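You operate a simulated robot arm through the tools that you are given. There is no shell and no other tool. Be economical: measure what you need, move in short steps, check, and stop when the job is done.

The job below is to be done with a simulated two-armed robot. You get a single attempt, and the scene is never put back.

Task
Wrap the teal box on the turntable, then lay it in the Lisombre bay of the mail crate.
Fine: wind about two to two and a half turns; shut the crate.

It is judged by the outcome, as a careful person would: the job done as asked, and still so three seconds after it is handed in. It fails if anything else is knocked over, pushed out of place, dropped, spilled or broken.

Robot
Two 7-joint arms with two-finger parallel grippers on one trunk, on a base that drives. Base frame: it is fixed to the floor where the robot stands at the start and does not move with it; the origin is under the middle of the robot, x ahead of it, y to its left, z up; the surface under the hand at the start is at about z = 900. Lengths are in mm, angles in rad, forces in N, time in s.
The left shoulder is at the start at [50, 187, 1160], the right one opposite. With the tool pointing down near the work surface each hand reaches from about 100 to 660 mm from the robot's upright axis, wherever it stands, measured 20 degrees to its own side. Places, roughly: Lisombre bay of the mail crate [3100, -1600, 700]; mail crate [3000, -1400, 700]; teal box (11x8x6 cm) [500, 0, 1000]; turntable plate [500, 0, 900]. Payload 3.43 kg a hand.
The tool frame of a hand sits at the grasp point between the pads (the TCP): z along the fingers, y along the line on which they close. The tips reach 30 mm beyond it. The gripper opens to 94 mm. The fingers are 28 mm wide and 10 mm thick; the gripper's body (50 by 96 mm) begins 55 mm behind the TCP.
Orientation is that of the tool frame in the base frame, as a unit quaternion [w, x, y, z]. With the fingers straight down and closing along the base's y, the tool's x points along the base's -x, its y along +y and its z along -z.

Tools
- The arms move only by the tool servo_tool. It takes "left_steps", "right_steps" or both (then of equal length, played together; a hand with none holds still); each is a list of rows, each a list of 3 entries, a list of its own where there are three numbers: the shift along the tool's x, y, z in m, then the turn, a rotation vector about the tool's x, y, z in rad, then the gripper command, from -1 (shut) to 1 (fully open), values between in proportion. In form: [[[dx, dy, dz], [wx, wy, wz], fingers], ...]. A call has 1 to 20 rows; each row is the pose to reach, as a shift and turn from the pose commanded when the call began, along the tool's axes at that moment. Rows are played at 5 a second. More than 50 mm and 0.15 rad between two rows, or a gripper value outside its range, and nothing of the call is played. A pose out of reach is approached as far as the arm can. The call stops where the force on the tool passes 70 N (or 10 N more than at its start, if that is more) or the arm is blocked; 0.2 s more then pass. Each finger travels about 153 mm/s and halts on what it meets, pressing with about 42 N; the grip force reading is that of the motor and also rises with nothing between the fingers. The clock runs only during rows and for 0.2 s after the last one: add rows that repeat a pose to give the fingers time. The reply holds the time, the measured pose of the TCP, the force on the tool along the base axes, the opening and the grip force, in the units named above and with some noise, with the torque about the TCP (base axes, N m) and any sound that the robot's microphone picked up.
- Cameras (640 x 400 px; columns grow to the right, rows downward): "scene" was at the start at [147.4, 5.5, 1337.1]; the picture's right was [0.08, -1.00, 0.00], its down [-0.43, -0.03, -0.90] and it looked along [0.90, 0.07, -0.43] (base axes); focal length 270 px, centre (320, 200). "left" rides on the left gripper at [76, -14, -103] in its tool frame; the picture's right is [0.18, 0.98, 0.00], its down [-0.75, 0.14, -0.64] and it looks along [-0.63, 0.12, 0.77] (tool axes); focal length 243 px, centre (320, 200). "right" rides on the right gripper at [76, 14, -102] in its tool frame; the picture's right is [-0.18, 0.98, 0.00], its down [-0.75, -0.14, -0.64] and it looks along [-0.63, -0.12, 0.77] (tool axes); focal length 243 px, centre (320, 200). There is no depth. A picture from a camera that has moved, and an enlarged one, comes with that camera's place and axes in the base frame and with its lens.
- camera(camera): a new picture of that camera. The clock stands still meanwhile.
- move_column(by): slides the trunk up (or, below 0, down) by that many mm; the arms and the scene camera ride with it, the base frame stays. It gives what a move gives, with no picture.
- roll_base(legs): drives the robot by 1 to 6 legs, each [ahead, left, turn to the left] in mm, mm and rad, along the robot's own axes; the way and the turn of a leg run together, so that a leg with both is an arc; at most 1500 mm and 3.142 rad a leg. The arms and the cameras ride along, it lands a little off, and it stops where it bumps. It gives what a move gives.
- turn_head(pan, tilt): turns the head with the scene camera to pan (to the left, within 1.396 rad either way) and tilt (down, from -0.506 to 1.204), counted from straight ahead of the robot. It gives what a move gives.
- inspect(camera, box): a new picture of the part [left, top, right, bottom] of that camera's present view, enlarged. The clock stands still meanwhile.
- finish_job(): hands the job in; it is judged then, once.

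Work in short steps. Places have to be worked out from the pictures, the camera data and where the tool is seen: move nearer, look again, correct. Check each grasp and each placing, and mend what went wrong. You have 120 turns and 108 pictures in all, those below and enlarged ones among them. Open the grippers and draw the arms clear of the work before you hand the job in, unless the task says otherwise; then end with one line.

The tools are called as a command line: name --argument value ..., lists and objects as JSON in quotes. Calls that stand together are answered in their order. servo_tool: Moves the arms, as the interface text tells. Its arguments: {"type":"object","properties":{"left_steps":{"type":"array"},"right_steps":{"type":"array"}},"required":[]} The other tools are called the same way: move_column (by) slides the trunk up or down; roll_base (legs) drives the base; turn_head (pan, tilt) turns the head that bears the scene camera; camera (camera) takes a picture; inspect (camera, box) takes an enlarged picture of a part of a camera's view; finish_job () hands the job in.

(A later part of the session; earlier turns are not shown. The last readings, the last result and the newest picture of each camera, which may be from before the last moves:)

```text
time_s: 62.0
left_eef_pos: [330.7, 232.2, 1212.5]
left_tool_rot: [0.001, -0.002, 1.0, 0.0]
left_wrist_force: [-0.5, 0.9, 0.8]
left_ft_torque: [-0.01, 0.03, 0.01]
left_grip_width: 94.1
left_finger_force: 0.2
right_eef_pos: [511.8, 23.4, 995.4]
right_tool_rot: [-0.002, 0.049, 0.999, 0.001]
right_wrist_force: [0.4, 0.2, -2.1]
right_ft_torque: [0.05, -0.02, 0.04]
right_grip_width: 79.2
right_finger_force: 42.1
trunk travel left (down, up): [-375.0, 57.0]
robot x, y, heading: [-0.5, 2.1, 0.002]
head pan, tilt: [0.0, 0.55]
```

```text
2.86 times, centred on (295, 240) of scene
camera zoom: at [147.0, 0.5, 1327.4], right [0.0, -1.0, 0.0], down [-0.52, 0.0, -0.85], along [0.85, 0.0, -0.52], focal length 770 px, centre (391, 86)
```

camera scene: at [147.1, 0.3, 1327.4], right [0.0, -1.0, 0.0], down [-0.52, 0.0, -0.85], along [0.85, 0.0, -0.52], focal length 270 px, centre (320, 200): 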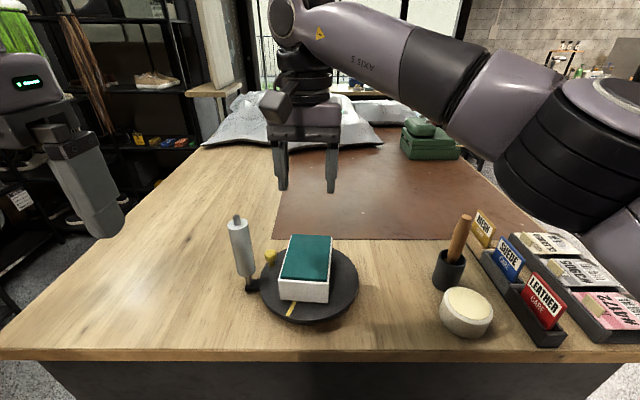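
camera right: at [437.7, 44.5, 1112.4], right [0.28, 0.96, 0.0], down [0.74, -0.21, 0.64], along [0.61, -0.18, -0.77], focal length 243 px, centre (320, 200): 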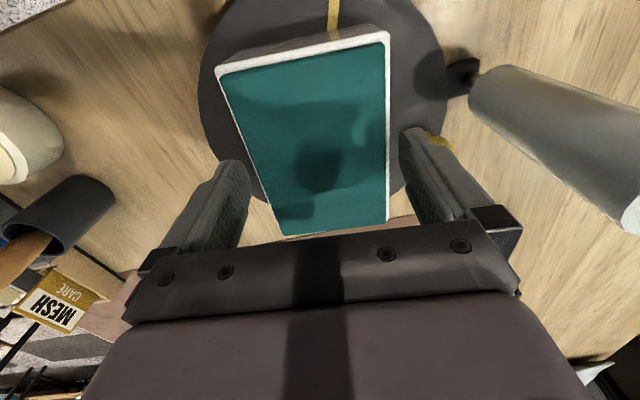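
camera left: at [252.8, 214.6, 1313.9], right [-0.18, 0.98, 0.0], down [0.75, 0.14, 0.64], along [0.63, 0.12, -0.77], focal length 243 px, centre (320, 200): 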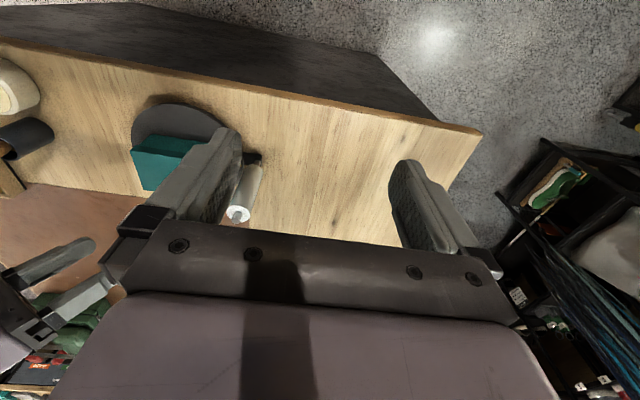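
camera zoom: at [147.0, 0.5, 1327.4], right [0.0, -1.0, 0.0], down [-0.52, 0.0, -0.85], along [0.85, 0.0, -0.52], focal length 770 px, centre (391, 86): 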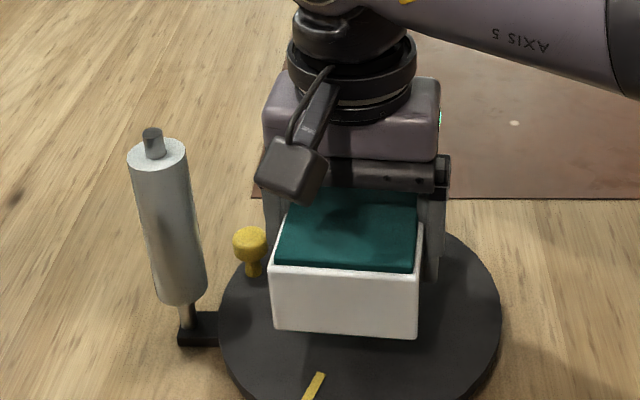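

It's lifted this time, with a load of about 2 N. I'll raise it smoothly and bring it in toward the robot's right for driving.

servo_tool --right_steps '[[[0, 0, -0.01], [0, 0, 0], -1], [[0, 0, -0.025], [0, 0, 0], -1], [[0, 0, -0.045], [0, 0, 0], -1], [[0, 0, -0.065], [0, 0, 0], -1], [[0, 0, -0.085], [0, 0, 0], -1], [[0, 0, -0.105], [0, 0, 0], -1], [[0, 0, -0.125], [0, 0, 0], -1], [[0.01, -0.01, -0.14], [0, 0, 0], -1], [[0.03, -0.025, -0.15], [0, 0, 0], -1], [[0.05, -0.04, -0.155], [0, 0, 0], -1], [[0.07, -0.06, -0.155], [0, 0, 0], -1], [[0.09, -0.08, -0.155], [0, 0, 0], -1], [[0.11, -0.1, -0.155], [0, 0, 0], -1], [[0.13, -0.12, -0.155], [0, 0, 0], -1], [[0.15, -0.14, -0.155], [0, 0, 0], -1], [[0.165, -0.155, -0.155], [0, 0, 0], -1], [[0.17, -0.16, -0.155], [0, 0, 0], -1]]'

turn_head --pan -0.45 --tilt 0.2

camera --camera "scene"

```text
time_s: 65.6
left_eef_pos: [329.6, 232.1, 1211.1]
left_tool_rot: [0.001, -0.002, 1.0, 0.0]
left_wrist_force: [0.4, 0.8, -0.4]
left_ft_torque: [0.01, 0.06, 0.01]
left_grip_width: 94.1
left_finger_force: 0.0
right_eef_pos: [328.6, -117.4, 1151.4]
right_tool_rot: [-0.001, 0.05, 0.999, 0.001]
right_wrist_force: [1.0, -0.5, -1.6]
right_ft_torque: [-0.03, -0.02, -0.03]
right_grip_width: 79.2
right_finger_force: 42.0
trunk travel left (down, up): [-375.0, 57.0]
robot x, y, heading: [5.9, 2.1, 0.001]
head pan, tilt: [0.0, 0.55]
```

```text
time_s: 66.5
left_eef_pos: [330.2, 231.6, 1211.4]
left_tool_rot: [0.001, -0.002, 1.0, 0.0]
left_wrist_force: [-0.3, 0.2, 0.2]
left_ft_torque: [-0.01, -0.02, 0.01]
left_grip_width: 94.0
left_finger_force: 0.1
right_eef_pos: [331.0, -117.4, 1150.3]
right_tool_rot: [-0.002, 0.049, 0.999, 0.0]
right_wrist_force: [-0.3, -0.7, -2.3]
right_ft_torque: [0.0, 0.01, -0.02]
right_grip_width: 78.9
right_finger_force: 41.6
trunk travel left (down, up): [-375.0, 57.0]
robot x, y, heading: [3.3, 3.7, 0.002]
head pan, tilt: [-0.45, 0.201]
```

```text
42 pictures are left
camera scene: at [141.3, -40.1, 1359.6], right [-0.43, -0.9, 0.0], down [-0.18, 0.09, -0.98], along [0.88, -0.42, -0.2], focal length 270 px, centre (320, 200)
```

scene: 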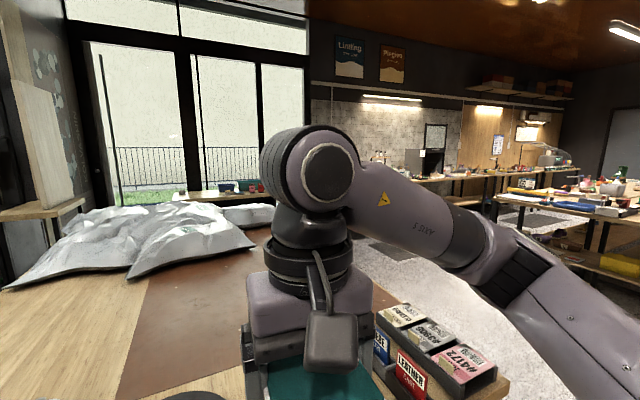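

The gripper hides the crate's direction. I'll back off from the bench and slide right to see the aisle.

roll_base --legs '[[-350, 0, 0], [0, -600, 0]]'

turn_head --pan -0.2 --tilt 0.25

camera --camera "scene"

```text
time_s: 68.2
left_eef_pos: [114.3, 228.4, 1211.6]
left_tool_rot: [0.002, 0.002, 1.0, 0.0]
left_wrist_force: [-0.2, 0.0, 0.4]
left_ft_torque: [-0.02, 0.05, 0.03]
left_grip_width: 93.9
left_finger_force: 0.1
right_eef_pos: [110.6, -120.1, 1150.8]
right_tool_rot: [0.0, 0.05, 0.999, 0.002]
right_wrist_force: [0.2, -0.4, -1.8]
right_ft_torque: [0.01, 0.04, -0.02]
right_grip_width: 79.1
right_finger_force: 41.8
trunk travel left (down, up): [-375.0, 57.0]
robot x, y, heading: [-216.8, 0.1, -0.002]
head pan, tilt: [-0.45, 0.201]
stopped in leg 1: the robot was blocked; the commanded pose is now the measured one
```

```text
time_s: 69.0
left_eef_pos: [114.1, 228.6, 1213.4]
left_tool_rot: [0.002, 0.0, 1.0, -0.001]
left_wrist_force: [-0.6, 0.1, 0.4]
left_ft_torque: [0.02, -0.02, -0.02]
left_grip_width: 94.0
left_finger_force: 0.1
right_eef_pos: [110.7, -121.5, 1152.4]
right_tool_rot: [0.0, 0.05, 0.999, 0.001]
right_wrist_force: [-0.2, -0.1, -1.9]
right_ft_torque: [0.0, 0.01, 0.03]
right_grip_width: 79.1
right_finger_force: 41.7
trunk travel left (down, up): [-375.0, 57.0]
robot x, y, heading: [-214.2, 0.5, 0.005]
head pan, tilt: [-0.201, 0.25]
```

```text
41 pictures are left
camera scene: at [-68.7, -20.8, 1355.1], right [-0.2, -0.98, 0.0], down [-0.24, 0.05, -0.97], along [0.95, -0.19, -0.25], focal length 270 px, centre (320, 200)
```

scene: 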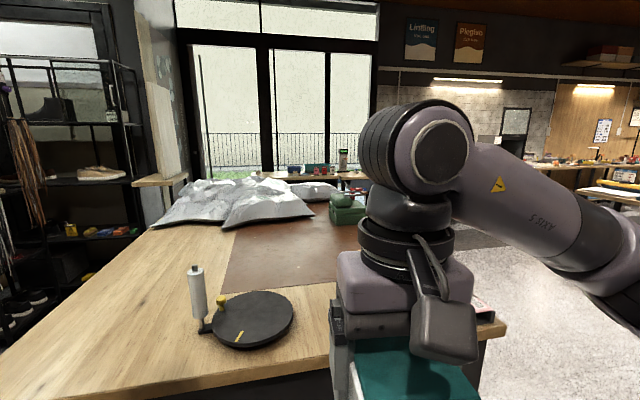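

Something blocked the way back at x≈−217. I'll look right before moving sideways.

turn_head --pan -1.1 --tilt 0.5

camera --camera "scene"

```text
time_s: 70.2
left_eef_pos: [113.0, 229.5, 1214.0]
left_tool_rot: [0.002, 0.001, 1.0, -0.001]
left_wrist_force: [0.6, -0.3, -0.1]
left_ft_torque: [0.02, 0.01, 0.02]
left_grip_width: 93.8
left_finger_force: 0.0
right_eef_pos: [108.6, -120.3, 1151.6]
right_tool_rot: [0.0, 0.051, 0.999, 0.001]
right_wrist_force: [0.3, 0.2, -3.3]
right_ft_torque: [-0.01, 0.0, -0.01]
right_grip_width: 78.9
right_finger_force: 42.0
trunk travel left (down, up): [-375.0, 57.0]
robot x, y, heading: [-214.2, 0.8, -0.005]
head pan, tilt: [-1.1, 0.499]
```

```text
40 pictures are left
camera scene: at [-119.0, -83.1, 1332.0], right [-0.89, -0.45, 0.0], down [-0.22, 0.43, -0.88], along [0.4, -0.78, -0.48], focal length 270 px, centre (320, 200)
```

scene: 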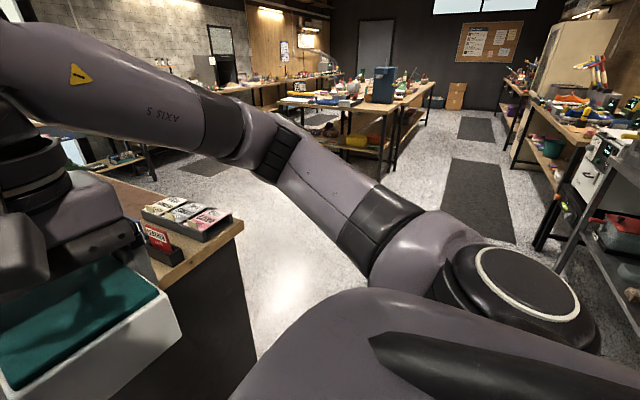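

The floor to the right is clear. I'll strafe 900 mm right, then look ahead toward the crate.

roll_base --legs '[[0, -900, 0]]'

turn_head --pan 0.2 --tilt 0.25

camera --camera "scene"

```text
time_s: 72.3
left_eef_pos: [115.4, 221.5, 1212.7]
left_tool_rot: [0.003, 0.007, 1.0, -0.001]
left_wrist_force: [0.0, -0.4, 0.3]
left_ft_torque: [0.0, 0.03, -0.02]
left_grip_width: 93.9
left_finger_force: 0.1
right_eef_pos: [108.6, -127.3, 1150.6]
right_tool_rot: [0.0, 0.056, 0.998, 0.001]
right_wrist_force: [-0.2, 0.3, -3.1]
right_ft_torque: [-0.03, 0.02, -0.01]
right_grip_width: 79.1
right_finger_force: 41.7
trunk travel left (down, up): [-375.0, 57.0]
robot x, y, heading: [-213.1, -5.5, -0.011]
head pan, tilt: [-1.1, 0.499]
stopped in leg 1: the robot was blocked; the commanded pose is now the measured one
```

```text
time_s: 73.7
left_eef_pos: [115.1, 221.3, 1212.8]
left_tool_rot: [0.004, 0.007, 1.0, 0.0]
left_wrist_force: [0.1, 0.2, 0.8]
left_ft_torque: [-0.01, -0.03, -0.01]
left_grip_width: 93.8
left_finger_force: 0.2
right_eef_pos: [109.0, -127.2, 1151.4]
right_tool_rot: [0.0, 0.055, 0.998, 0.001]
right_wrist_force: [-0.6, -0.6, -2.2]
right_ft_torque: [-0.01, 0.0, 0.01]
right_grip_width: 78.9
right_finger_force: 41.6
trunk travel left (down, up): [-375.0, 57.0]
robot x, y, heading: [-215.9, -4.2, -0.009]
head pan, tilt: [0.201, 0.25]
```

```text
39 pictures are left
camera scene: at [-68.7, 11.3, 1355.1], right [0.19, -0.98, 0.0], down [-0.24, -0.05, -0.97], along [0.95, 0.18, -0.25], focal length 270 px, centre (320, 200)
```

scene: 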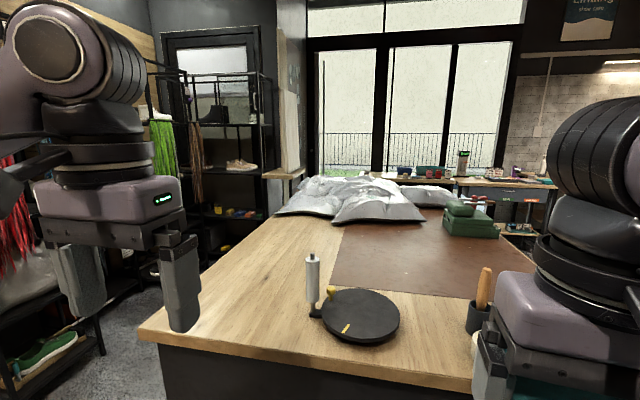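

Moving right was blocked straight away, probably because I'm still touching what's behind me. I'll move forward 120 mm, then right.

roll_base --legs '[[120, 0, 0], [0, -500, 0]]'

```text
time_s: 74.9
left_eef_pos: [114.7, 219.1, 1212.6]
left_tool_rot: [0.003, 0.007, 1.0, -0.001]
left_wrist_force: [-0.3, -0.7, -0.2]
left_ft_torque: [-0.03, 0.0, 0.01]
left_grip_width: 93.9
left_finger_force: 0.0
right_eef_pos: [108.3, -127.7, 1151.4]
right_tool_rot: [-0.001, 0.058, 0.998, 0.0]
right_wrist_force: [-0.4, -0.2, -2.3]
right_ft_torque: [0.01, 0.02, 0.01]
right_grip_width: 79.0
right_finger_force: 42.1
trunk travel left (down, up): [-375.0, 57.0]
robot x, y, heading: [-214.0, -2.3, -0.011]
head pan, tilt: [0.201, 0.25]
stopped in leg 1: the robot was blocked; the commanded pose is now the measured one
```

It's blocked forward too, so an arm must be touching something. I'll look left and right-down.

turn_head --pan 1.396 --tilt 0.4

camera --camera "scene"

turn_head --pan -1.396 --tilt 0.6

camera --camera "scene"

```text
time_s: 76.3
left_eef_pos: [115.8, 219.9, 1213.0]
left_tool_rot: [0.003, 0.008, 1.0, -0.001]
left_wrist_force: [-0.4, -0.4, 0.3]
left_ft_torque: [0.02, 0.01, -0.04]
left_grip_width: 93.9
left_finger_force: 0.0
right_eef_pos: [108.4, -128.0, 1151.7]
right_tool_rot: [0.0, 0.057, 0.998, 0.001]
right_wrist_force: [0.4, -0.8, -2.4]
right_ft_torque: [0.02, 0.02, -0.01]
right_grip_width: 78.8
right_finger_force: 41.9
trunk travel left (down, up): [-375.0, 57.0]
robot x, y, heading: [-216.9, -5.4, -0.01]
head pan, tilt: [1.396, 0.4]
```

```text
38 pictures are left
camera scene: at [-143.0, 84.0, 1341.2], right [0.98, -0.19, 0.0], down [-0.07, -0.38, -0.92], along [0.17, 0.9, -0.39], focal length 270 px, centre (320, 200)
```

scene: 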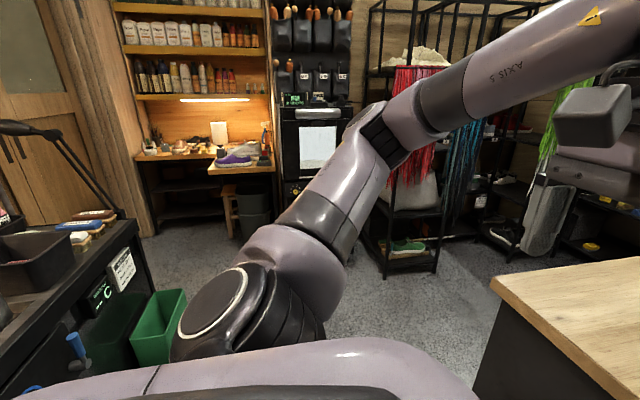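

```text
time_s: 78.8
left_eef_pos: [116.2, 220.7, 1212.6]
left_tool_rot: [0.003, 0.007, 1.0, -0.001]
left_wrist_force: [-0.5, 0.4, 0.8]
left_ft_torque: [-0.01, 0.01, -0.01]
left_grip_width: 93.8
left_finger_force: 0.0
right_eef_pos: [109.2, -128.9, 1151.4]
right_tool_rot: [0.001, 0.057, 0.998, 0.001]
right_wrist_force: [-0.3, 0.0, -2.0]
right_ft_torque: [-0.03, 0.02, 0.02]
right_grip_width: 79.1
right_finger_force: 42.3
trunk travel left (down, up): [-375.0, 57.0]
robot x, y, heading: [-214.3, -3.0, -0.014]
head pan, tilt: [-1.396, 0.6]
```

```text
37 pictures are left
camera scene: at [-146.2, -94.3, 1322.9], right [-0.99, -0.16, 0.0], down [-0.09, 0.56, -0.83], along [0.13, -0.81, -0.56], focal length 270 px, centre (320, 200)
```

scene: 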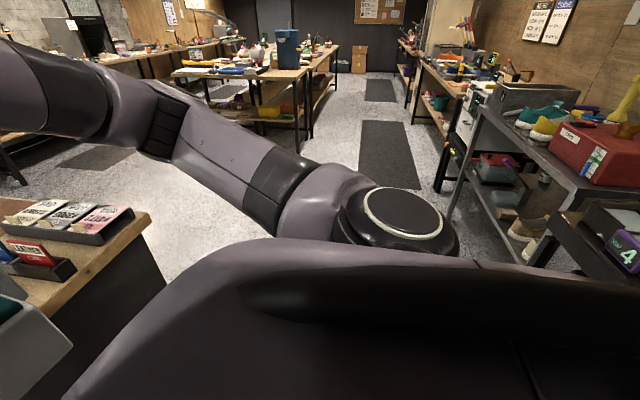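

There's a cluttered bench close behind me. I'll try a small forward nudge.

roll_base --legs '[[40, 0, 0]]'

```text
time_s: 79.6
left_eef_pos: [116.6, 219.0, 1213.8]
left_tool_rot: [0.002, 0.009, 1.0, 0.0]
left_wrist_force: [0.6, -0.7, 0.6]
left_ft_torque: [0.0, 0.0, -0.01]
left_grip_width: 94.0
left_finger_force: 0.0
right_eef_pos: [109.0, -129.6, 1152.2]
right_tool_rot: [0.001, 0.058, 0.998, 0.001]
right_wrist_force: [-0.5, -0.4, -1.4]
right_ft_torque: [0.0, 0.02, 0.02]
right_grip_width: 79.0
right_finger_force: 41.9
trunk travel left (down, up): [-375.0, 57.0]
robot x, y, heading: [-217.5, -5.1, -0.016]
head pan, tilt: [-1.396, 0.6]
```

It didn't move. I'll try a forward arc with a slight left turn to break contact.

roll_base --legs '[[100, 0, 0.08]]'

```text
time_s: 80.6
left_eef_pos: [111.9, 229.7, 1213.2]
left_tool_rot: [0.003, 0.0, 1.0, -0.001]
left_wrist_force: [-0.2, -0.1, 0.3]
left_ft_torque: [0.01, 0.06, 0.0]
left_grip_width: 94.2
left_finger_force: 0.1
right_eef_pos: [110.6, -117.6, 1150.5]
right_tool_rot: [0.0, 0.049, 0.999, 0.0]
right_wrist_force: [0.2, -0.6, -2.7]
right_ft_torque: [0.02, 0.01, 0.01]
right_grip_width: 79.0
right_finger_force: 41.5
trunk travel left (down, up): [-375.0, 57.0]
robot x, y, heading: [-216.5, 0.1, 0.004]
head pan, tilt: [-1.396, 0.6]
stopped in leg 1: the robot was blocked; the commanded pose is now the measured one
```

Turning helped slightly. I'll try moving left, then forward.

roll_base --legs '[[0, 100, 0]]'

roll_base --legs '[[200, 0, 0]]'

```text
time_s: 81.3
left_eef_pos: [111.1, 231.0, 1212.7]
left_tool_rot: [0.003, 0.001, 1.0, -0.001]
left_wrist_force: [-0.3, 0.6, 0.8]
left_ft_torque: [-0.02, 0.02, 0.01]
left_grip_width: 94.0
left_finger_force: 0.1
right_eef_pos: [110.3, -116.6, 1151.8]
right_tool_rot: [0.0, 0.049, 0.999, 0.0]
right_wrist_force: [0.1, 0.7, -2.6]
right_ft_torque: [0.0, -0.03, 0.01]
right_grip_width: 78.9
right_finger_force: 42.0
trunk travel left (down, up): [-375.0, 57.0]
robot x, y, heading: [-216.7, 0.7, 0.001]
head pan, tilt: [-1.396, 0.6]
stopped in leg 1: the robot was blocked; the commanded pose is now the measured one
```

```text
time_s: 82.0
left_eef_pos: [111.9, 231.3, 1212.6]
left_tool_rot: [0.002, 0.0, 1.0, -0.002]
left_wrist_force: [-0.1, 0.0, -0.1]
left_ft_torque: [0.02, -0.01, -0.01]
left_grip_width: 94.0
left_finger_force: 0.0
right_eef_pos: [111.4, -117.0, 1151.3]
right_tool_rot: [0.0, 0.048, 0.999, -0.001]
right_wrist_force: [-0.3, 0.5, -1.6]
right_ft_torque: [-0.02, -0.03, 0.02]
right_grip_width: 79.0
right_finger_force: 41.9
trunk travel left (down, up): [-375.0, 57.0]
robot x, y, heading: [-220.5, 1.7, 0.003]
head pan, tilt: [-1.396, 0.6]
stopped in leg 1: the robot was blocked; the commanded pose is now the measured one
```

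I'm stuck in every direction, so the trunk may be caught on something on the rear bench. I'll raise the column a little and retry forward.

move_column --by 50

roll_base --legs '[[150, 0, 0]]'

```text
time_s: 82.9
left_eef_pos: [111.9, 231.2, 1261.9]
left_tool_rot: [0.002, 0.0, 1.0, 0.0]
left_wrist_force: [0.8, -0.1, 0.5]
left_ft_torque: [0.05, -0.03, -0.01]
left_grip_width: 94.2
left_finger_force: 0.1
right_eef_pos: [111.3, -117.2, 1201.0]
right_tool_rot: [0.0, 0.049, 0.999, 0.0]
right_wrist_force: [0.3, 0.1, -2.2]
right_ft_torque: [-0.04, -0.01, -0.04]
right_grip_width: 79.0
right_finger_force: 41.6
trunk travel left (down, up): [-425.0, 7.0]
robot x, y, heading: [-215.2, 1.8, 0.003]
head pan, tilt: [-1.396, 0.6]
```

```text
time_s: 84.0
left_eef_pos: [111.8, 232.1, 1263.0]
left_tool_rot: [0.002, 0.0, 1.0, -0.002]
left_wrist_force: [0.0, 0.3, -0.3]
left_ft_torque: [0.01, -0.01, -0.03]
left_grip_width: 94.1
left_finger_force: 0.0
right_eef_pos: [110.7, -117.3, 1200.4]
right_tool_rot: [-0.001, 0.049, 0.999, 0.0]
right_wrist_force: [-0.5, -0.1, -3.2]
right_ft_torque: [0.01, -0.01, -0.01]
right_grip_width: 78.9
right_finger_force: 41.8
trunk travel left (down, up): [-425.0, 7.0]
robot x, y, heading: [-216.6, 4.9, 0.007]
head pan, tilt: [-1.396, 0.6]
stopped in leg 1: the robot was blocked; the commanded pose is now the measured one
```

Still blocked. I'll look steeply down beside the base on both sides.

turn_head --pan -1.396 --tilt 1.2

camera --camera "scene"

turn_head --pan 0.0 --tilt 1.2

camera --camera "scene"

```text
time_s: 85.0
left_eef_pos: [112.2, 231.8, 1263.9]
left_tool_rot: [0.003, 0.0, 1.0, -0.001]
left_wrist_force: [-0.3, 0.5, 0.3]
left_ft_torque: [0.01, 0.0, 0.0]
left_grip_width: 94.1
left_finger_force: 0.1
right_eef_pos: [110.2, -117.0, 1200.5]
right_tool_rot: [0.0, 0.048, 0.999, 0.0]
right_wrist_force: [0.1, 0.4, -2.1]
right_ft_torque: [0.01, -0.01, -0.01]
right_grip_width: 79.0
right_finger_force: 41.4
trunk travel left (down, up): [-425.0, 7.0]
robot x, y, heading: [-219.3, -0.0, 0.011]
head pan, tilt: [-1.396, 1.201]
```

```text
36 pictures are left
camera scene: at [-150.1, -55.2, 1328.4], right [-0.98, -0.18, 0.0], down [-0.17, 0.92, -0.36], along [0.06, -0.36, -0.93], focal length 270 px, centre (320, 200)
```

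scene: 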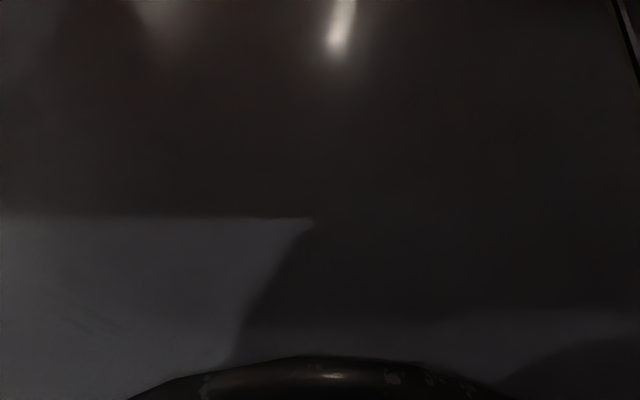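

```text
time_s: 86.5
left_eef_pos: [112.6, 232.2, 1261.8]
left_tool_rot: [0.003, 0.001, 1.0, -0.002]
left_wrist_force: [-0.1, -0.4, -0.3]
left_ft_torque: [0.02, -0.03, -0.01]
left_grip_width: 94.1
left_finger_force: 0.0
right_eef_pos: [112.1, -116.2, 1200.5]
right_tool_rot: [0.0, 0.049, 0.999, 0.0]
right_wrist_force: [-0.1, 0.5, -3.3]
right_ft_torque: [0.01, -0.01, 0.01]
right_grip_width: 79.1
right_finger_force: 42.3
trunk travel left (down, up): [-425.0, 7.0]
robot x, y, heading: [-218.2, -0.2, 0.002]
head pan, tilt: [0.0, 1.201]
```

```text
35 pictures are left
camera scene: at [-104.2, 0.1, 1328.3], right [0.0, -1.0, 0.0], down [-0.93, 0.0, -0.36], along [0.36, 0.0, -0.93], focal length 270 px, centre (320, 200)
```

scene: 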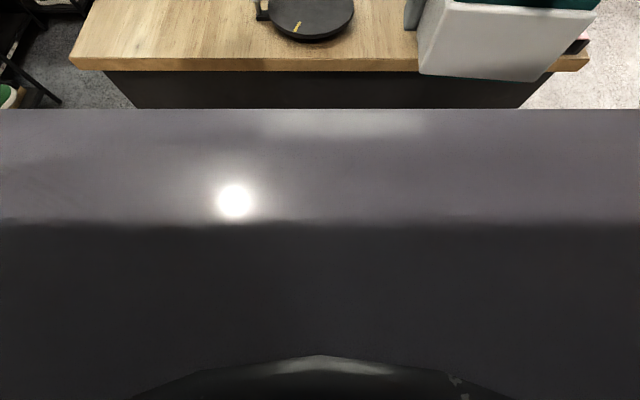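

That didn't show the cause. I'll try pure rotations to shake loose.

roll_base --legs '[[0, 0, -0.15]]'

roll_base --legs '[[60, 0, 0.15]]'

```text
time_s: 87.5
left_eef_pos: [133.3, 158.0, 1262.9]
left_tool_rot: [0.003, 0.053, 0.999, 0.0]
left_wrist_force: [0.6, 0.1, -0.5]
left_ft_torque: [0.04, 0.03, -0.03]
left_grip_width: 94.1
left_finger_force: 0.0
right_eef_pos: [94.3, -187.1, 1201.3]
right_tool_rot: [0.001, 0.102, 0.995, 0.0]
right_wrist_force: [0.4, 0.1, -2.4]
right_ft_torque: [0.01, 0.02, 0.02]
right_grip_width: 78.8
right_finger_force: 41.9
trunk travel left (down, up): [-425.0, 7.0]
robot x, y, heading: [-217.5, -35.8, -0.105]
head pan, tilt: [0.0, 1.201]
```

```text
time_s: 88.6
left_eef_pos: [109.8, 241.5, 1263.0]
left_tool_rot: [0.003, -0.006, 1.0, -0.003]
left_wrist_force: [-0.3, 0.9, -1.2]
left_ft_torque: [-0.02, 0.02, 0.03]
left_grip_width: 93.7
left_finger_force: 0.0
right_eef_pos: [112.7, -107.1, 1201.2]
right_tool_rot: [0.0, 0.043, 0.999, -0.001]
right_wrist_force: [-0.9, -0.3, -2.5]
right_ft_torque: [-0.01, -0.01, 0.01]
right_grip_width: 78.8
right_finger_force: 42.0
trunk travel left (down, up): [-425.0, 7.0]
robot x, y, heading: [-213.4, 1.6, 0.015]
head pan, tilt: [0.0, 1.201]
```

The motion fits a pivot pinned about 340 mm behind my centre, so the rear is snagged. I'll try a stronger arc that turns right while driving forward.

roll_base --legs '[[250, 0, -0.5]]'

```text
time_s: 90.4
left_eef_pos: [420.0, -6.9, 1263.0]
left_tool_rot: [0.002, 0.246, 0.969, -0.003]
left_wrist_force: [-0.8, 0.2, 0.1]
left_ft_torque: [0.03, 0.0, 0.06]
left_grip_width: 94.2
left_finger_force: 0.2
right_eef_pos: [252.6, -312.0, 1200.1]
right_tool_rot: [-0.001, 0.294, 0.956, 0.0]
right_wrist_force: [-0.4, -1.0, -1.4]
right_ft_torque: [0.02, 0.01, 0.0]
right_grip_width: 79.2
right_finger_force: 41.9
trunk travel left (down, up): [-425.0, 7.0]
robot x, y, heading: [21.7, -54.4, -0.491]
head pan, tilt: [0.0, 1.201]
```

I'm free, at (22, −54) with heading −0.49. I'll strafe along base −y, slightly back, to clear the bench.

roll_base --legs '[[371, -822, 0]]'

turn_head --pan 0.35 --tilt 0.2

camera --camera "scene"

```text
time_s: 98.0
left_eef_pos: [359.4, -906.6, 1263.4]
left_tool_rot: [0.001, 0.242, 0.97, -0.003]
left_wrist_force: [0.2, -0.5, -1.0]
left_ft_torque: [0.02, -0.01, 0.01]
left_grip_width: 94.0
left_finger_force: 0.0
right_eef_pos: [193.2, -1212.1, 1199.7]
right_tool_rot: [0.0, 0.29, 0.957, 0.0]
right_wrist_force: [0.4, 0.2, -1.3]
right_ft_torque: [-0.03, -0.01, 0.03]
right_grip_width: 79.2
right_finger_force: 41.9
trunk travel left (down, up): [-425.0, 7.0]
robot x, y, heading: [-37.4, -954.8, -0.486]
head pan, tilt: [0.0, 1.201]
```

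```text
time_s: 99.3
left_eef_pos: [360.4, -905.6, 1263.0]
left_tool_rot: [0.002, 0.243, 0.97, -0.003]
left_wrist_force: [0.5, 0.4, -0.4]
left_ft_torque: [-0.02, -0.01, 0.01]
left_grip_width: 94.1
left_finger_force: 0.1
right_eef_pos: [193.7, -1212.1, 1200.9]
right_tool_rot: [0.0, 0.291, 0.957, -0.001]
right_wrist_force: [0.4, -0.1, -2.5]
right_ft_torque: [-0.01, -0.01, 0.03]
right_grip_width: 79.0
right_finger_force: 41.7
trunk travel left (down, up): [-425.0, 7.0]
robot x, y, heading: [-40.3, -954.9, -0.486]
head pan, tilt: [0.351, 0.201]
```

```text
34 pictures are left
camera scene: at [102.8, -995.8, 1409.6], right [-0.14, -0.99, 0.0], down [-0.2, 0.03, -0.98], along [0.97, -0.13, -0.2], focal length 270 px, centre (320, 200)
```

scene: 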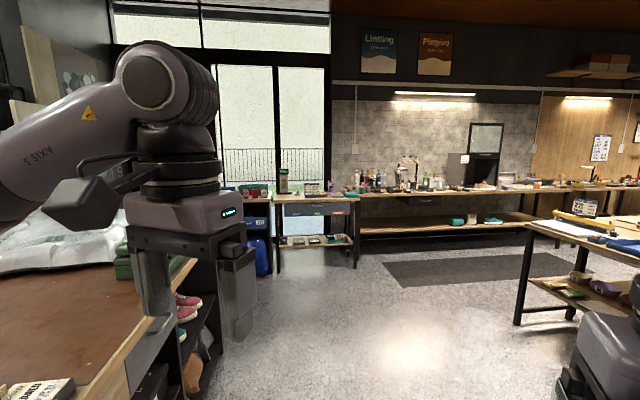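

The crate should be near pixel (320, 209), at the small table. I'll zoom in there.

inspect --camera "scene" --box '[240, 165, 460, 275]'

```text
2.91 times, centred on (350, 220) of scene
camera zoom: at [102.8, -995.8, 1409.6], right [-0.14, -0.99, 0.0], down [-0.2, 0.03, -0.98], along [0.97, -0.13, -0.2], focal length 784 px, centre (233, 142)
```

zoom: 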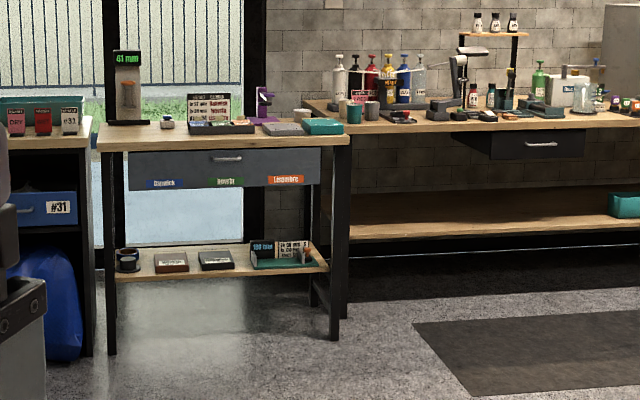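

The "mail crate" is the drawer under the small table, with labels Dunwick, Revelin? and Lisombre on its front and the Lisombre bay at the right. The handle is near (2850, −1346, 776). I'll square up and drive to about 850 mm short of it.

roll_base --legs '[[0, 0, 0.486], [1400, -400, 0], [500, 0, 0]]'

turn_head --pan 0.0 --tilt 0.6

camera --camera "scene"

```text
time_s: 110.4
left_eef_pos: [2181.1, -1130.6, 1262.3]
left_tool_rot: [0.002, 0.0, 1.0, -0.002]
left_wrist_force: [0.2, 0.2, -0.5]
left_ft_torque: [0.02, -0.02, 0.01]
left_grip_width: 93.9
left_finger_force: 0.0
right_eef_pos: [2178.9, -1479.1, 1201.0]
right_tool_rot: [0.0, 0.049, 0.999, 0.0]
right_wrist_force: [0.0, -0.2, -1.7]
right_ft_torque: [-0.01, -0.01, -0.01]
right_grip_width: 79.0
right_finger_force: 42.2
trunk travel left (down, up): [-425.0, 7.0]
robot x, y, heading: [1852.7, -1360.3, 0.005]
head pan, tilt: [0.351, 0.201]
```

```text
time_s: 111.3
left_eef_pos: [2179.5, -1130.7, 1263.5]
left_tool_rot: [0.003, 0.0, 1.0, -0.002]
left_wrist_force: [0.1, 0.0, 0.5]
left_ft_torque: [-0.03, -0.01, 0.01]
left_grip_width: 94.1
left_finger_force: 0.0
right_eef_pos: [2177.2, -1478.1, 1201.9]
right_tool_rot: [0.0, 0.049, 0.999, 0.0]
right_wrist_force: [-0.2, -1.3, -2.5]
right_ft_torque: [-0.02, -0.01, -0.03]
right_grip_width: 79.2
right_finger_force: 42.0
trunk travel left (down, up): [-425.0, 7.0]
robot x, y, heading: [1852.8, -1360.8, 0.005]
head pan, tilt: [0.0, 0.6]
```

```text
32 pictures are left
camera scene: at [1995.5, -1361.3, 1373.0], right [0.0, -1.0, 0.0], down [-0.56, 0.0, -0.83], along [0.83, 0.0, -0.56], focal length 270 px, centre (320, 200)
```

scene: 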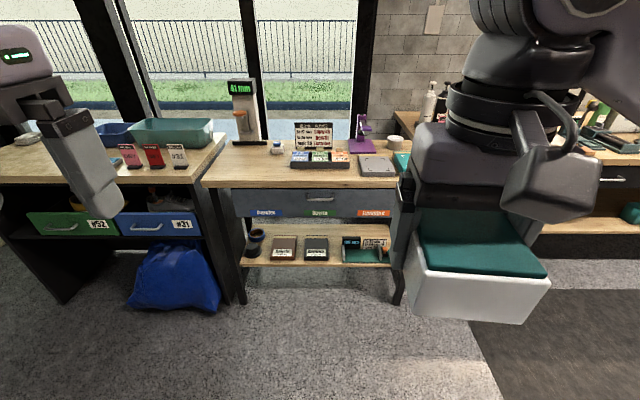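

inspect --camera "scene" --box '[190, 120, 420, 300]'

```text
2.22 times, centred on (305, 210) of scene
camera zoom: at [1995.5, -1361.3, 1373.0], right [0.0, -1.0, 0.0], down [-0.56, 0.0, -0.83], along [0.83, 0.0, -0.56], focal length 599 px, centre (353, 178)
```

zoom: 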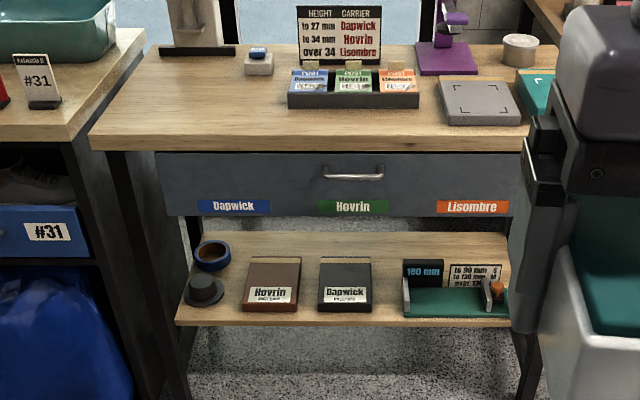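

This is a drawer with a bar handle at about (2900, −1361, 770) and the Lisombre bay at y≈−1550. I'll pitch the left hand 45° forward with fingers closing vertically to pinch the bar, and shift the held box a bit right.

servo_tool --left_steps '[[[-0.01, -0.009, 0], [0.051, -0.051, -0.1235], 0.3], [[-0.02, -0.018, 0], [0.102, -0.102, -0.247], 0.3], [[-0.03, -0.027, 0], [0.1535, -0.1535, -0.3705], 0.3], [[-0.041, -0.036, 0], [0.205, -0.205, -0.494], 0.3], [[-0.051, -0.046, 0], [0.256, -0.256, -0.6175], 0.3], [[-0.061, -0.055, 0], [0.307, -0.307, -0.741], 0.3], [[-0.072, -0.064, 0], [0.358, -0.358, -0.8645], 0.3], [[-0.082, -0.073, 0], [0.409, -0.409, -0.988], 0.3], [[-0.092, -0.082, 0], [0.46, -0.46, -1.1115], 0.3], [[-0.102, -0.091, 0], [0.512, -0.512, -1.235], 0.3], [[-0.113, -0.1, 0], [0.563, -0.563, -1.3585], 0.3], [[-0.123, -0.11, 0], [0.614, -0.614, -1.482], 0.3], [[-0.123, -0.11, 0], [0.614, -0.614, -1.482], 0.3]]' --right_steps '[[[0, -0.005, 0], [0, 0, 0], -1], [[0, -0.01, 0], [0, 0, 0], -1], [[0, -0.015, 0], [0, 0, 0], -1], [[0, -0.02, 0], [0, 0, 0], -1], [[0, -0.025, 0], [0, 0, 0], -1], [[0, -0.03, 0], [0, 0, 0], -1], [[0, -0.035, 0], [0, 0, 0], -1], [[0, -0.04, 0], [0, 0, 0], -1], [[0, -0.045, 0], [0, 0, 0], -1], [[0, -0.05, 0], [0, 0, 0], -1], [[0, -0.055, 0], [0, 0, 0], -1], [[0, -0.06, 0], [0, 0, 0], -1], [[0, -0.06, 0], [0, 0, 0], -1]]'

move_column --by -230

roll_base --legs '[[350, -120, 0]]'

turn_head --pan 0.2 --tilt 0.55

camera --camera "scene"

camera --camera "left"

```text
time_s: 114.1
left_eef_pos: [2302.9, -1240.1, 1264.3]
left_tool_rot: [-0.272, 0.653, -0.652, 0.273]
left_wrist_force: [-0.2, 0.0, 0.5]
left_ft_torque: [0.0, -0.01, 0.02]
left_grip_width: 61.0
left_finger_force: 0.0
right_eef_pos: [2172.5, -1538.6, 1200.0]
right_tool_rot: [0.0, 0.049, 0.999, 0.0]
right_wrist_force: [0.0, -0.1, -1.8]
right_ft_torque: [-0.02, 0.03, -0.03]
right_grip_width: 78.8
right_finger_force: 41.7
trunk travel left (down, up): [-425.0, 7.0]
robot x, y, heading: [1854.3, -1361.4, 0.005]
head pan, tilt: [0.0, 0.6]
```

```text
time_s: 116.5
left_eef_pos: [2303.0, -1239.8, 1034.5]
left_tool_rot: [-0.272, 0.653, -0.652, 0.273]
left_wrist_force: [-0.1, 1.3, -0.3]
left_ft_torque: [-0.03, 0.0, 0.0]
left_grip_width: 61.1
left_finger_force: 0.0
right_eef_pos: [2172.0, -1538.6, 969.3]
right_tool_rot: [-0.001, 0.049, 0.999, 0.0]
right_wrist_force: [-0.5, 0.2, -1.6]
right_ft_torque: [-0.02, -0.01, 0.0]
right_grip_width: 79.2
right_finger_force: 41.9
trunk travel left (down, up): [-195.0, 237.0]
robot x, y, heading: [1853.8, -1359.6, 0.003]
head pan, tilt: [0.0, 0.6]
```

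```text
time_s: 118.9
left_eef_pos: [2650.8, -1355.4, 1034.8]
left_tool_rot: [-0.272, 0.654, -0.651, 0.273]
left_wrist_force: [-0.3, -0.1, 0.5]
left_ft_torque: [-0.02, 0.03, -0.01]
left_grip_width: 61.2
left_finger_force: 0.2
right_eef_pos: [2522.7, -1653.7, 970.7]
right_tool_rot: [0.0, 0.047, 0.999, 0.0]
right_wrist_force: [-0.8, -0.1, -1.9]
right_ft_torque: [-0.02, -0.01, 0.04]
right_grip_width: 78.9
right_finger_force: 42.2
trunk travel left (down, up): [-195.0, 237.0]
robot x, y, heading: [2200.3, -1478.4, 0.006]
head pan, tilt: [0.0, 0.6]
```

```text
time_s: 119.6
left_eef_pos: [2652.9, -1356.9, 1035.1]
left_tool_rot: [-0.271, 0.654, -0.651, 0.273]
left_wrist_force: [0.6, 0.5, 0.1]
left_ft_torque: [-0.02, 0.0, -0.02]
left_grip_width: 61.0
left_finger_force: 0.1
right_eef_pos: [2522.4, -1655.6, 969.8]
right_tool_rot: [0.0, 0.047, 0.999, 0.001]
right_wrist_force: [0.0, 0.1, -2.8]
right_ft_torque: [0.02, 0.0, 0.01]
right_grip_width: 79.2
right_finger_force: 41.7
trunk travel left (down, up): [-195.0, 237.0]
robot x, y, heading: [2200.3, -1479.5, 0.004]
head pan, tilt: [0.201, 0.55]
```

```text
30 pictures are left
camera scene: at [2344.5, -1460.4, 1147.4], right [0.21, -0.98, 0.0], down [-0.51, -0.11, -0.85], along [0.83, 0.18, -0.52], focal length 270 px, centre (320, 200)
```

scene: 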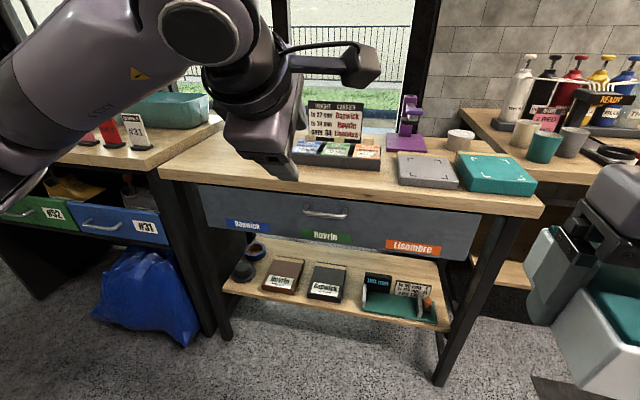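

```text
29 pictures are left
camera left: at [2588.6, -1432.9, 1116.8], right [-0.69, -0.19, -0.7], down [-0.56, 0.75, 0.35], along [0.46, 0.63, -0.62], focal length 243 px, centre (320, 200)
```

left: 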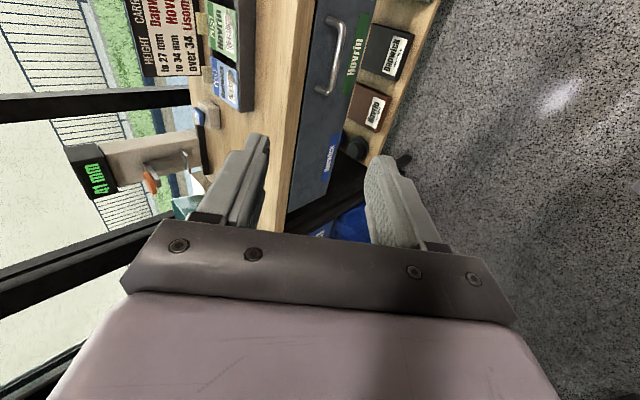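

Triangulating puts the handle at about (2898, −1358, 758). I'll drive 100 mm closer, then lower the left hand with near-horizontal fingers to a pre-grasp in front of the bar.

roll_base --legs '[[100, 0, 0]]'

servo_tool --left_steps '[[[0, 0.033, 0.0285], [0.1, 0, 0], 0.3], [[0, 0.066, 0.057], [0.2, 0, 0], 0.3], [[0, 0.1, 0.0855], [0.3, 0, 0], 0.3], [[0, 0.133, 0.114], [0.4, 0, 0], 0.3], [[0, 0.166, 0.1425], [0.5, 0, 0], 0.3], [[0, 0.199, 0.171], [0.6, 0, 0], 0.3], [[0, 0.18, 0.19], [0.6, 0, 0], 0.3], [[0, 0.159, 0.211], [0.6, 0, 0], 0.3], [[0, 0.138, 0.2326], [0.6, 0, 0], 0.3], [[0, 0.138, 0.2326], [0.6, 0, 0], 0.3]]'

camera --camera "left"

inspect --camera "scene" --box '[160, 130, 520, 370]'

```text
time_s: 120.8
left_eef_pos: [2750.6, -1354.1, 1034.6]
left_tool_rot: [-0.272, 0.655, -0.65, 0.272]
left_wrist_force: [-0.4, -0.3, -0.6]
left_ft_torque: [-0.01, -0.04, -0.03]
left_grip_width: 60.9
left_finger_force: 0.1
right_eef_pos: [2621.1, -1653.4, 969.2]
right_tool_rot: [0.0, 0.047, 0.999, 0.0]
right_wrist_force: [-0.6, 0.0, -2.7]
right_ft_torque: [0.01, 0.01, 0.03]
right_grip_width: 79.2
right_finger_force: 41.8
trunk travel left (down, up): [-195.0, 237.0]
robot x, y, heading: [2301.5, -1476.0, 0.014]
head pan, tilt: [0.201, 0.55]
```

```text
time_s: 123.0
left_eef_pos: [2817.4, -1380.3, 788.2]
left_tool_rot: [-0.454, 0.547, -0.54, 0.451]
left_wrist_force: [-0.1, -0.8, -0.2]
left_ft_torque: [0.02, 0.0, 0.0]
left_grip_width: 61.1
left_finger_force: 0.1
left hand out of reach, approached as far as the arm can: row 6, 7, 8, 9, 10
right_eef_pos: [2621.5, -1653.7, 970.6]
right_tool_rot: [0.001, 0.047, 0.999, 0.001]
right_wrist_force: [-0.4, -0.2, -2.4]
right_ft_torque: [0.0, 0.03, 0.0]
right_grip_width: 78.9
right_finger_force: 42.5
trunk travel left (down, up): [-195.0, 237.0]
robot x, y, heading: [2302.5, -1479.5, 0.011]
head pan, tilt: [0.201, 0.55]
```

```text
28 pictures are left
camera left: at [2719.6, -1458.5, 820.9], right [-0.18, -0.19, -0.97], down [-0.66, 0.75, -0.02], along [0.73, 0.64, -0.26], focal length 243 px, centre (320, 200)
```

left: 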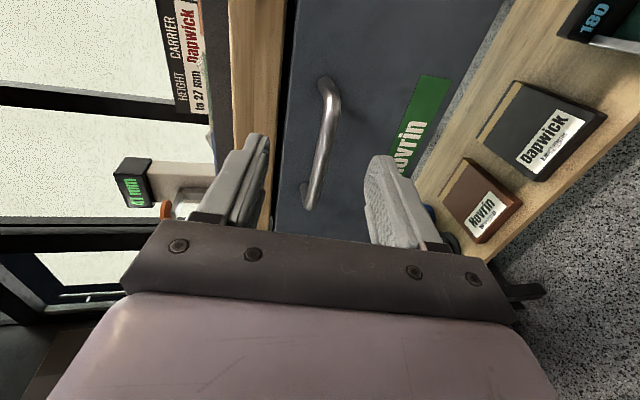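

```text
1.67 times, centred on (340, 250) of scene
camera zoom: at [2444.2, -1459.4, 1147.4], right [0.21, -0.98, 0.0], down [-0.51, -0.11, -0.85], along [0.83, 0.18, -0.52], focal length 449 px, centre (287, 117)
```

zoom: 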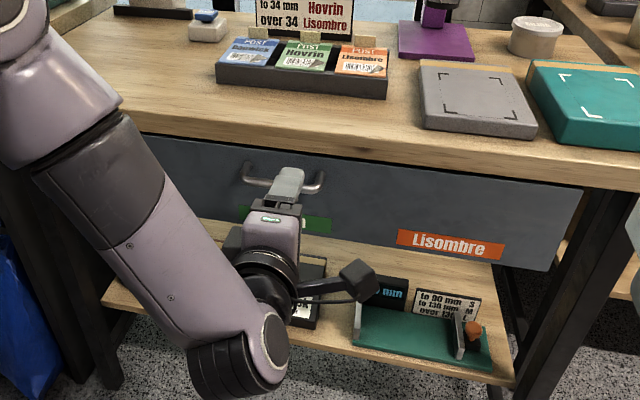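

I've refined the bar to (2900, −1360, 765), about 85 mm ahead of the TCP and 8 mm low. I'll narrow the fingers to 28 mm and lower the column 8 mm, and check before driving forward.

servo_tool --left_steps '[[[0, 0.138, 0.2326], [0, 0, 0], -0.4]]'

```text
refused: row 1 steps farther than a row can; nothing moved
```

That row was wrong because shifts start from the present pose. I'll resend it with zero shift.

servo_tool --left_steps '[[[0, 0, 0], [0, 0, 0], -0.4], [[0, 0, 0], [0, 0, 0], -0.4]]'

move_column --by -8

roll_base --legs '[[35, 0, 0]]'

camera --camera "left"

```text
time_s: 123.6
left_eef_pos: [2816.7, -1381.3, 788.7]
left_tool_rot: [-0.454, 0.547, -0.54, 0.451]
left_wrist_force: [-0.1, -1.1, -0.6]
left_ft_torque: [0.0, 0.01, 0.0]
left_grip_width: 28.1
left_finger_force: 0.1
right_eef_pos: [2622.0, -1654.1, 971.1]
right_tool_rot: [0.0, 0.047, 0.999, 0.0]
right_wrist_force: [0.5, 0.2, -2.4]
right_ft_torque: [0.01, 0.0, -0.02]
right_grip_width: 79.1
right_finger_force: 42.4
trunk travel left (down, up): [-195.0, 237.0]
robot x, y, heading: [2301.3, -1478.1, 0.012]
head pan, tilt: [0.201, 0.55]
```

```text
time_s: 124.1
left_eef_pos: [2817.0, -1380.8, 780.7]
left_tool_rot: [-0.454, 0.546, -0.541, 0.451]
left_wrist_force: [0.7, 0.1, -0.3]
left_ft_torque: [0.0, 0.03, 0.03]
left_grip_width: 28.3
left_finger_force: 0.1
right_eef_pos: [2621.7, -1654.0, 962.3]
right_tool_rot: [0.0, 0.047, 0.999, -0.001]
right_wrist_force: [-0.5, 0.7, -1.7]
right_ft_torque: [-0.02, 0.02, 0.0]
right_grip_width: 79.1
right_finger_force: 42.4
trunk travel left (down, up): [-187.0, 245.0]
robot x, y, heading: [2298.8, -1475.6, 0.007]
head pan, tilt: [0.201, 0.55]
```

```text
time_s: 125.0
left_eef_pos: [2851.5, -1382.1, 780.3]
left_tool_rot: [-0.454, 0.546, -0.541, 0.45]
left_wrist_force: [-0.5, 0.7, -0.4]
left_ft_torque: [-0.03, 0.0, 0.0]
left_grip_width: 28.3
left_finger_force: 0.1
right_eef_pos: [2656.7, -1654.1, 961.9]
right_tool_rot: [0.0, 0.047, 0.999, 0.0]
right_wrist_force: [-0.4, 0.2, -2.0]
right_ft_torque: [0.0, 0.01, 0.01]
right_grip_width: 79.1
right_finger_force: 42.3
trunk travel left (down, up): [-187.0, 245.0]
robot x, y, heading: [2335.8, -1479.9, 0.001]
head pan, tilt: [0.201, 0.55]
```

```text
26 pictures are left
camera left: at [2754.1, -1458.7, 812.7], right [-0.18, -0.19, -0.97], down [-0.66, 0.75, -0.02], along [0.73, 0.64, -0.26], focal length 243 px, centre (320, 200)
```

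left: 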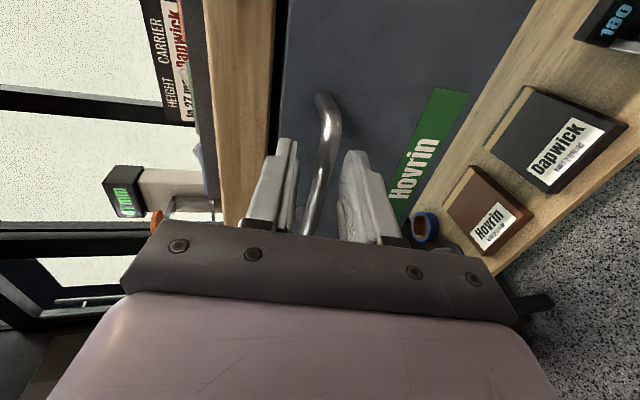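

The bar lies centred between the fingers. I'll drive 30 mm more and close.

roll_base --legs '[[30, 0, 0]]'

servo_tool --left_steps '[[[0, 0, 0], [0, 0, 0], -0.7], [[0, 0, 0], [0, 0, 0], -1], [[0, 0, 0], [0, 0, 0], -1]]'

camera --camera "left"

```text
time_s: 125.8
left_eef_pos: [2878.0, -1379.8, 779.3]
left_tool_rot: [-0.453, 0.546, -0.543, 0.45]
left_wrist_force: [-28.2, 3.2, -6.1]
left_ft_torque: [-0.02, -0.43, -0.02]
left_grip_width: 29.0
left_finger_force: 0.8
right_eef_pos: [2684.9, -1653.0, 962.9]
right_tool_rot: [0.0, 0.046, 0.999, 0.0]
right_wrist_force: [0.5, 0.1, -2.5]
right_ft_torque: [0.03, -0.02, 0.03]
right_grip_width: 78.6
right_finger_force: 42.4
trunk travel left (down, up): [-187.0, 245.0]
robot x, y, heading: [2363.8, -1476.5, 0.007]
head pan, tilt: [0.201, 0.55]
```

```text
time_s: 126.6
left_eef_pos: [2877.5, -1380.8, 772.9]
left_tool_rot: [-0.447, 0.549, -0.549, 0.444]
left_wrist_force: [-11.3, -0.6, -29.6]
left_ft_torque: [-0.02, 0.05, 0.57]
left_grip_width: 16.2
left_finger_force: 45.0
right_eef_pos: [2687.2, -1653.3, 962.5]
right_tool_rot: [-0.001, 0.048, 0.999, -0.001]
right_wrist_force: [0.6, -0.1, -2.6]
right_ft_torque: [0.0, -0.02, 0.03]
right_grip_width: 79.2
right_finger_force: 42.0
trunk travel left (down, up): [-187.0, 245.0]
robot x, y, heading: [2368.3, -1478.4, 0.013]
head pan, tilt: [0.201, 0.55]
```

```text
25 pictures are left
camera left: at [2780.4, -1458.3, 807.1], right [-0.2, -0.18, -0.96], down [-0.66, 0.75, -0.01], along [0.72, 0.63, -0.27], focal length 243 px, centre (320, 200)
```

left: 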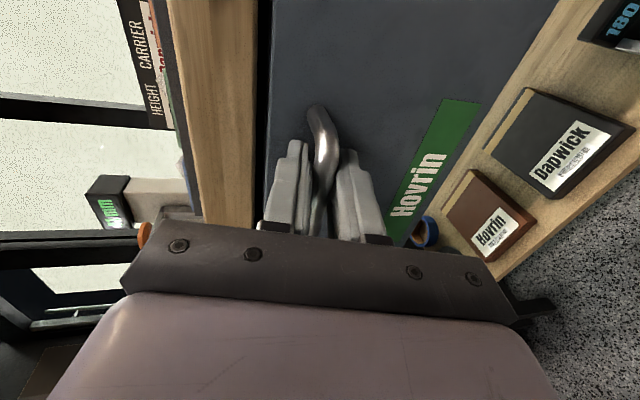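

The bar is gripped at 16 mm and 45 N. I'll drive back 120 mm and check that the drawer follows.

roll_base --legs '[[-120, 0, 0]]'

camera --camera "scene"

```text
time_s: 127.9
left_eef_pos: [2756.2, -1380.7, 773.2]
left_tool_rot: [-0.448, 0.55, -0.548, 0.444]
left_wrist_force: [-0.6, 6.5, -32.7]
left_ft_torque: [-0.26, 0.07, -0.76]
left_grip_width: 16.0
left_finger_force: 45.2
right_eef_pos: [2565.5, -1654.1, 961.5]
right_tool_rot: [-0.002, 0.048, 0.999, -0.001]
right_wrist_force: [0.2, -0.4, -2.5]
right_ft_torque: [0.01, -0.03, 0.02]
right_grip_width: 79.0
right_finger_force: 42.1
trunk travel left (down, up): [-187.0, 245.0]
robot x, y, heading: [2243.1, -1478.4, 0.005]
head pan, tilt: [0.201, 0.55]
```

```text
24 pictures are left
camera scene: at [2388.6, -1459.0, 1139.0], right [0.21, -0.98, 0.0], down [-0.51, -0.11, -0.85], along [0.83, 0.18, -0.53], focal length 270 px, centre (320, 200)
```

scene: 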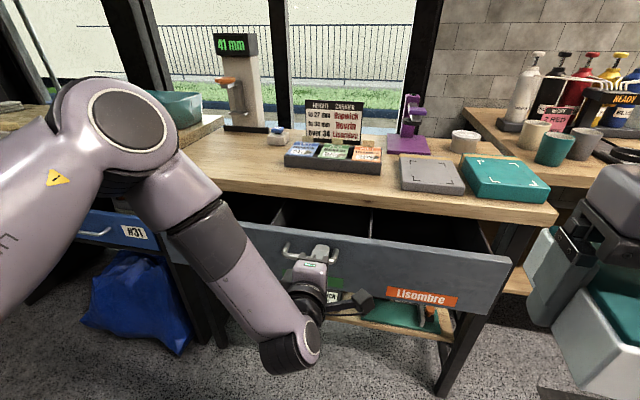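

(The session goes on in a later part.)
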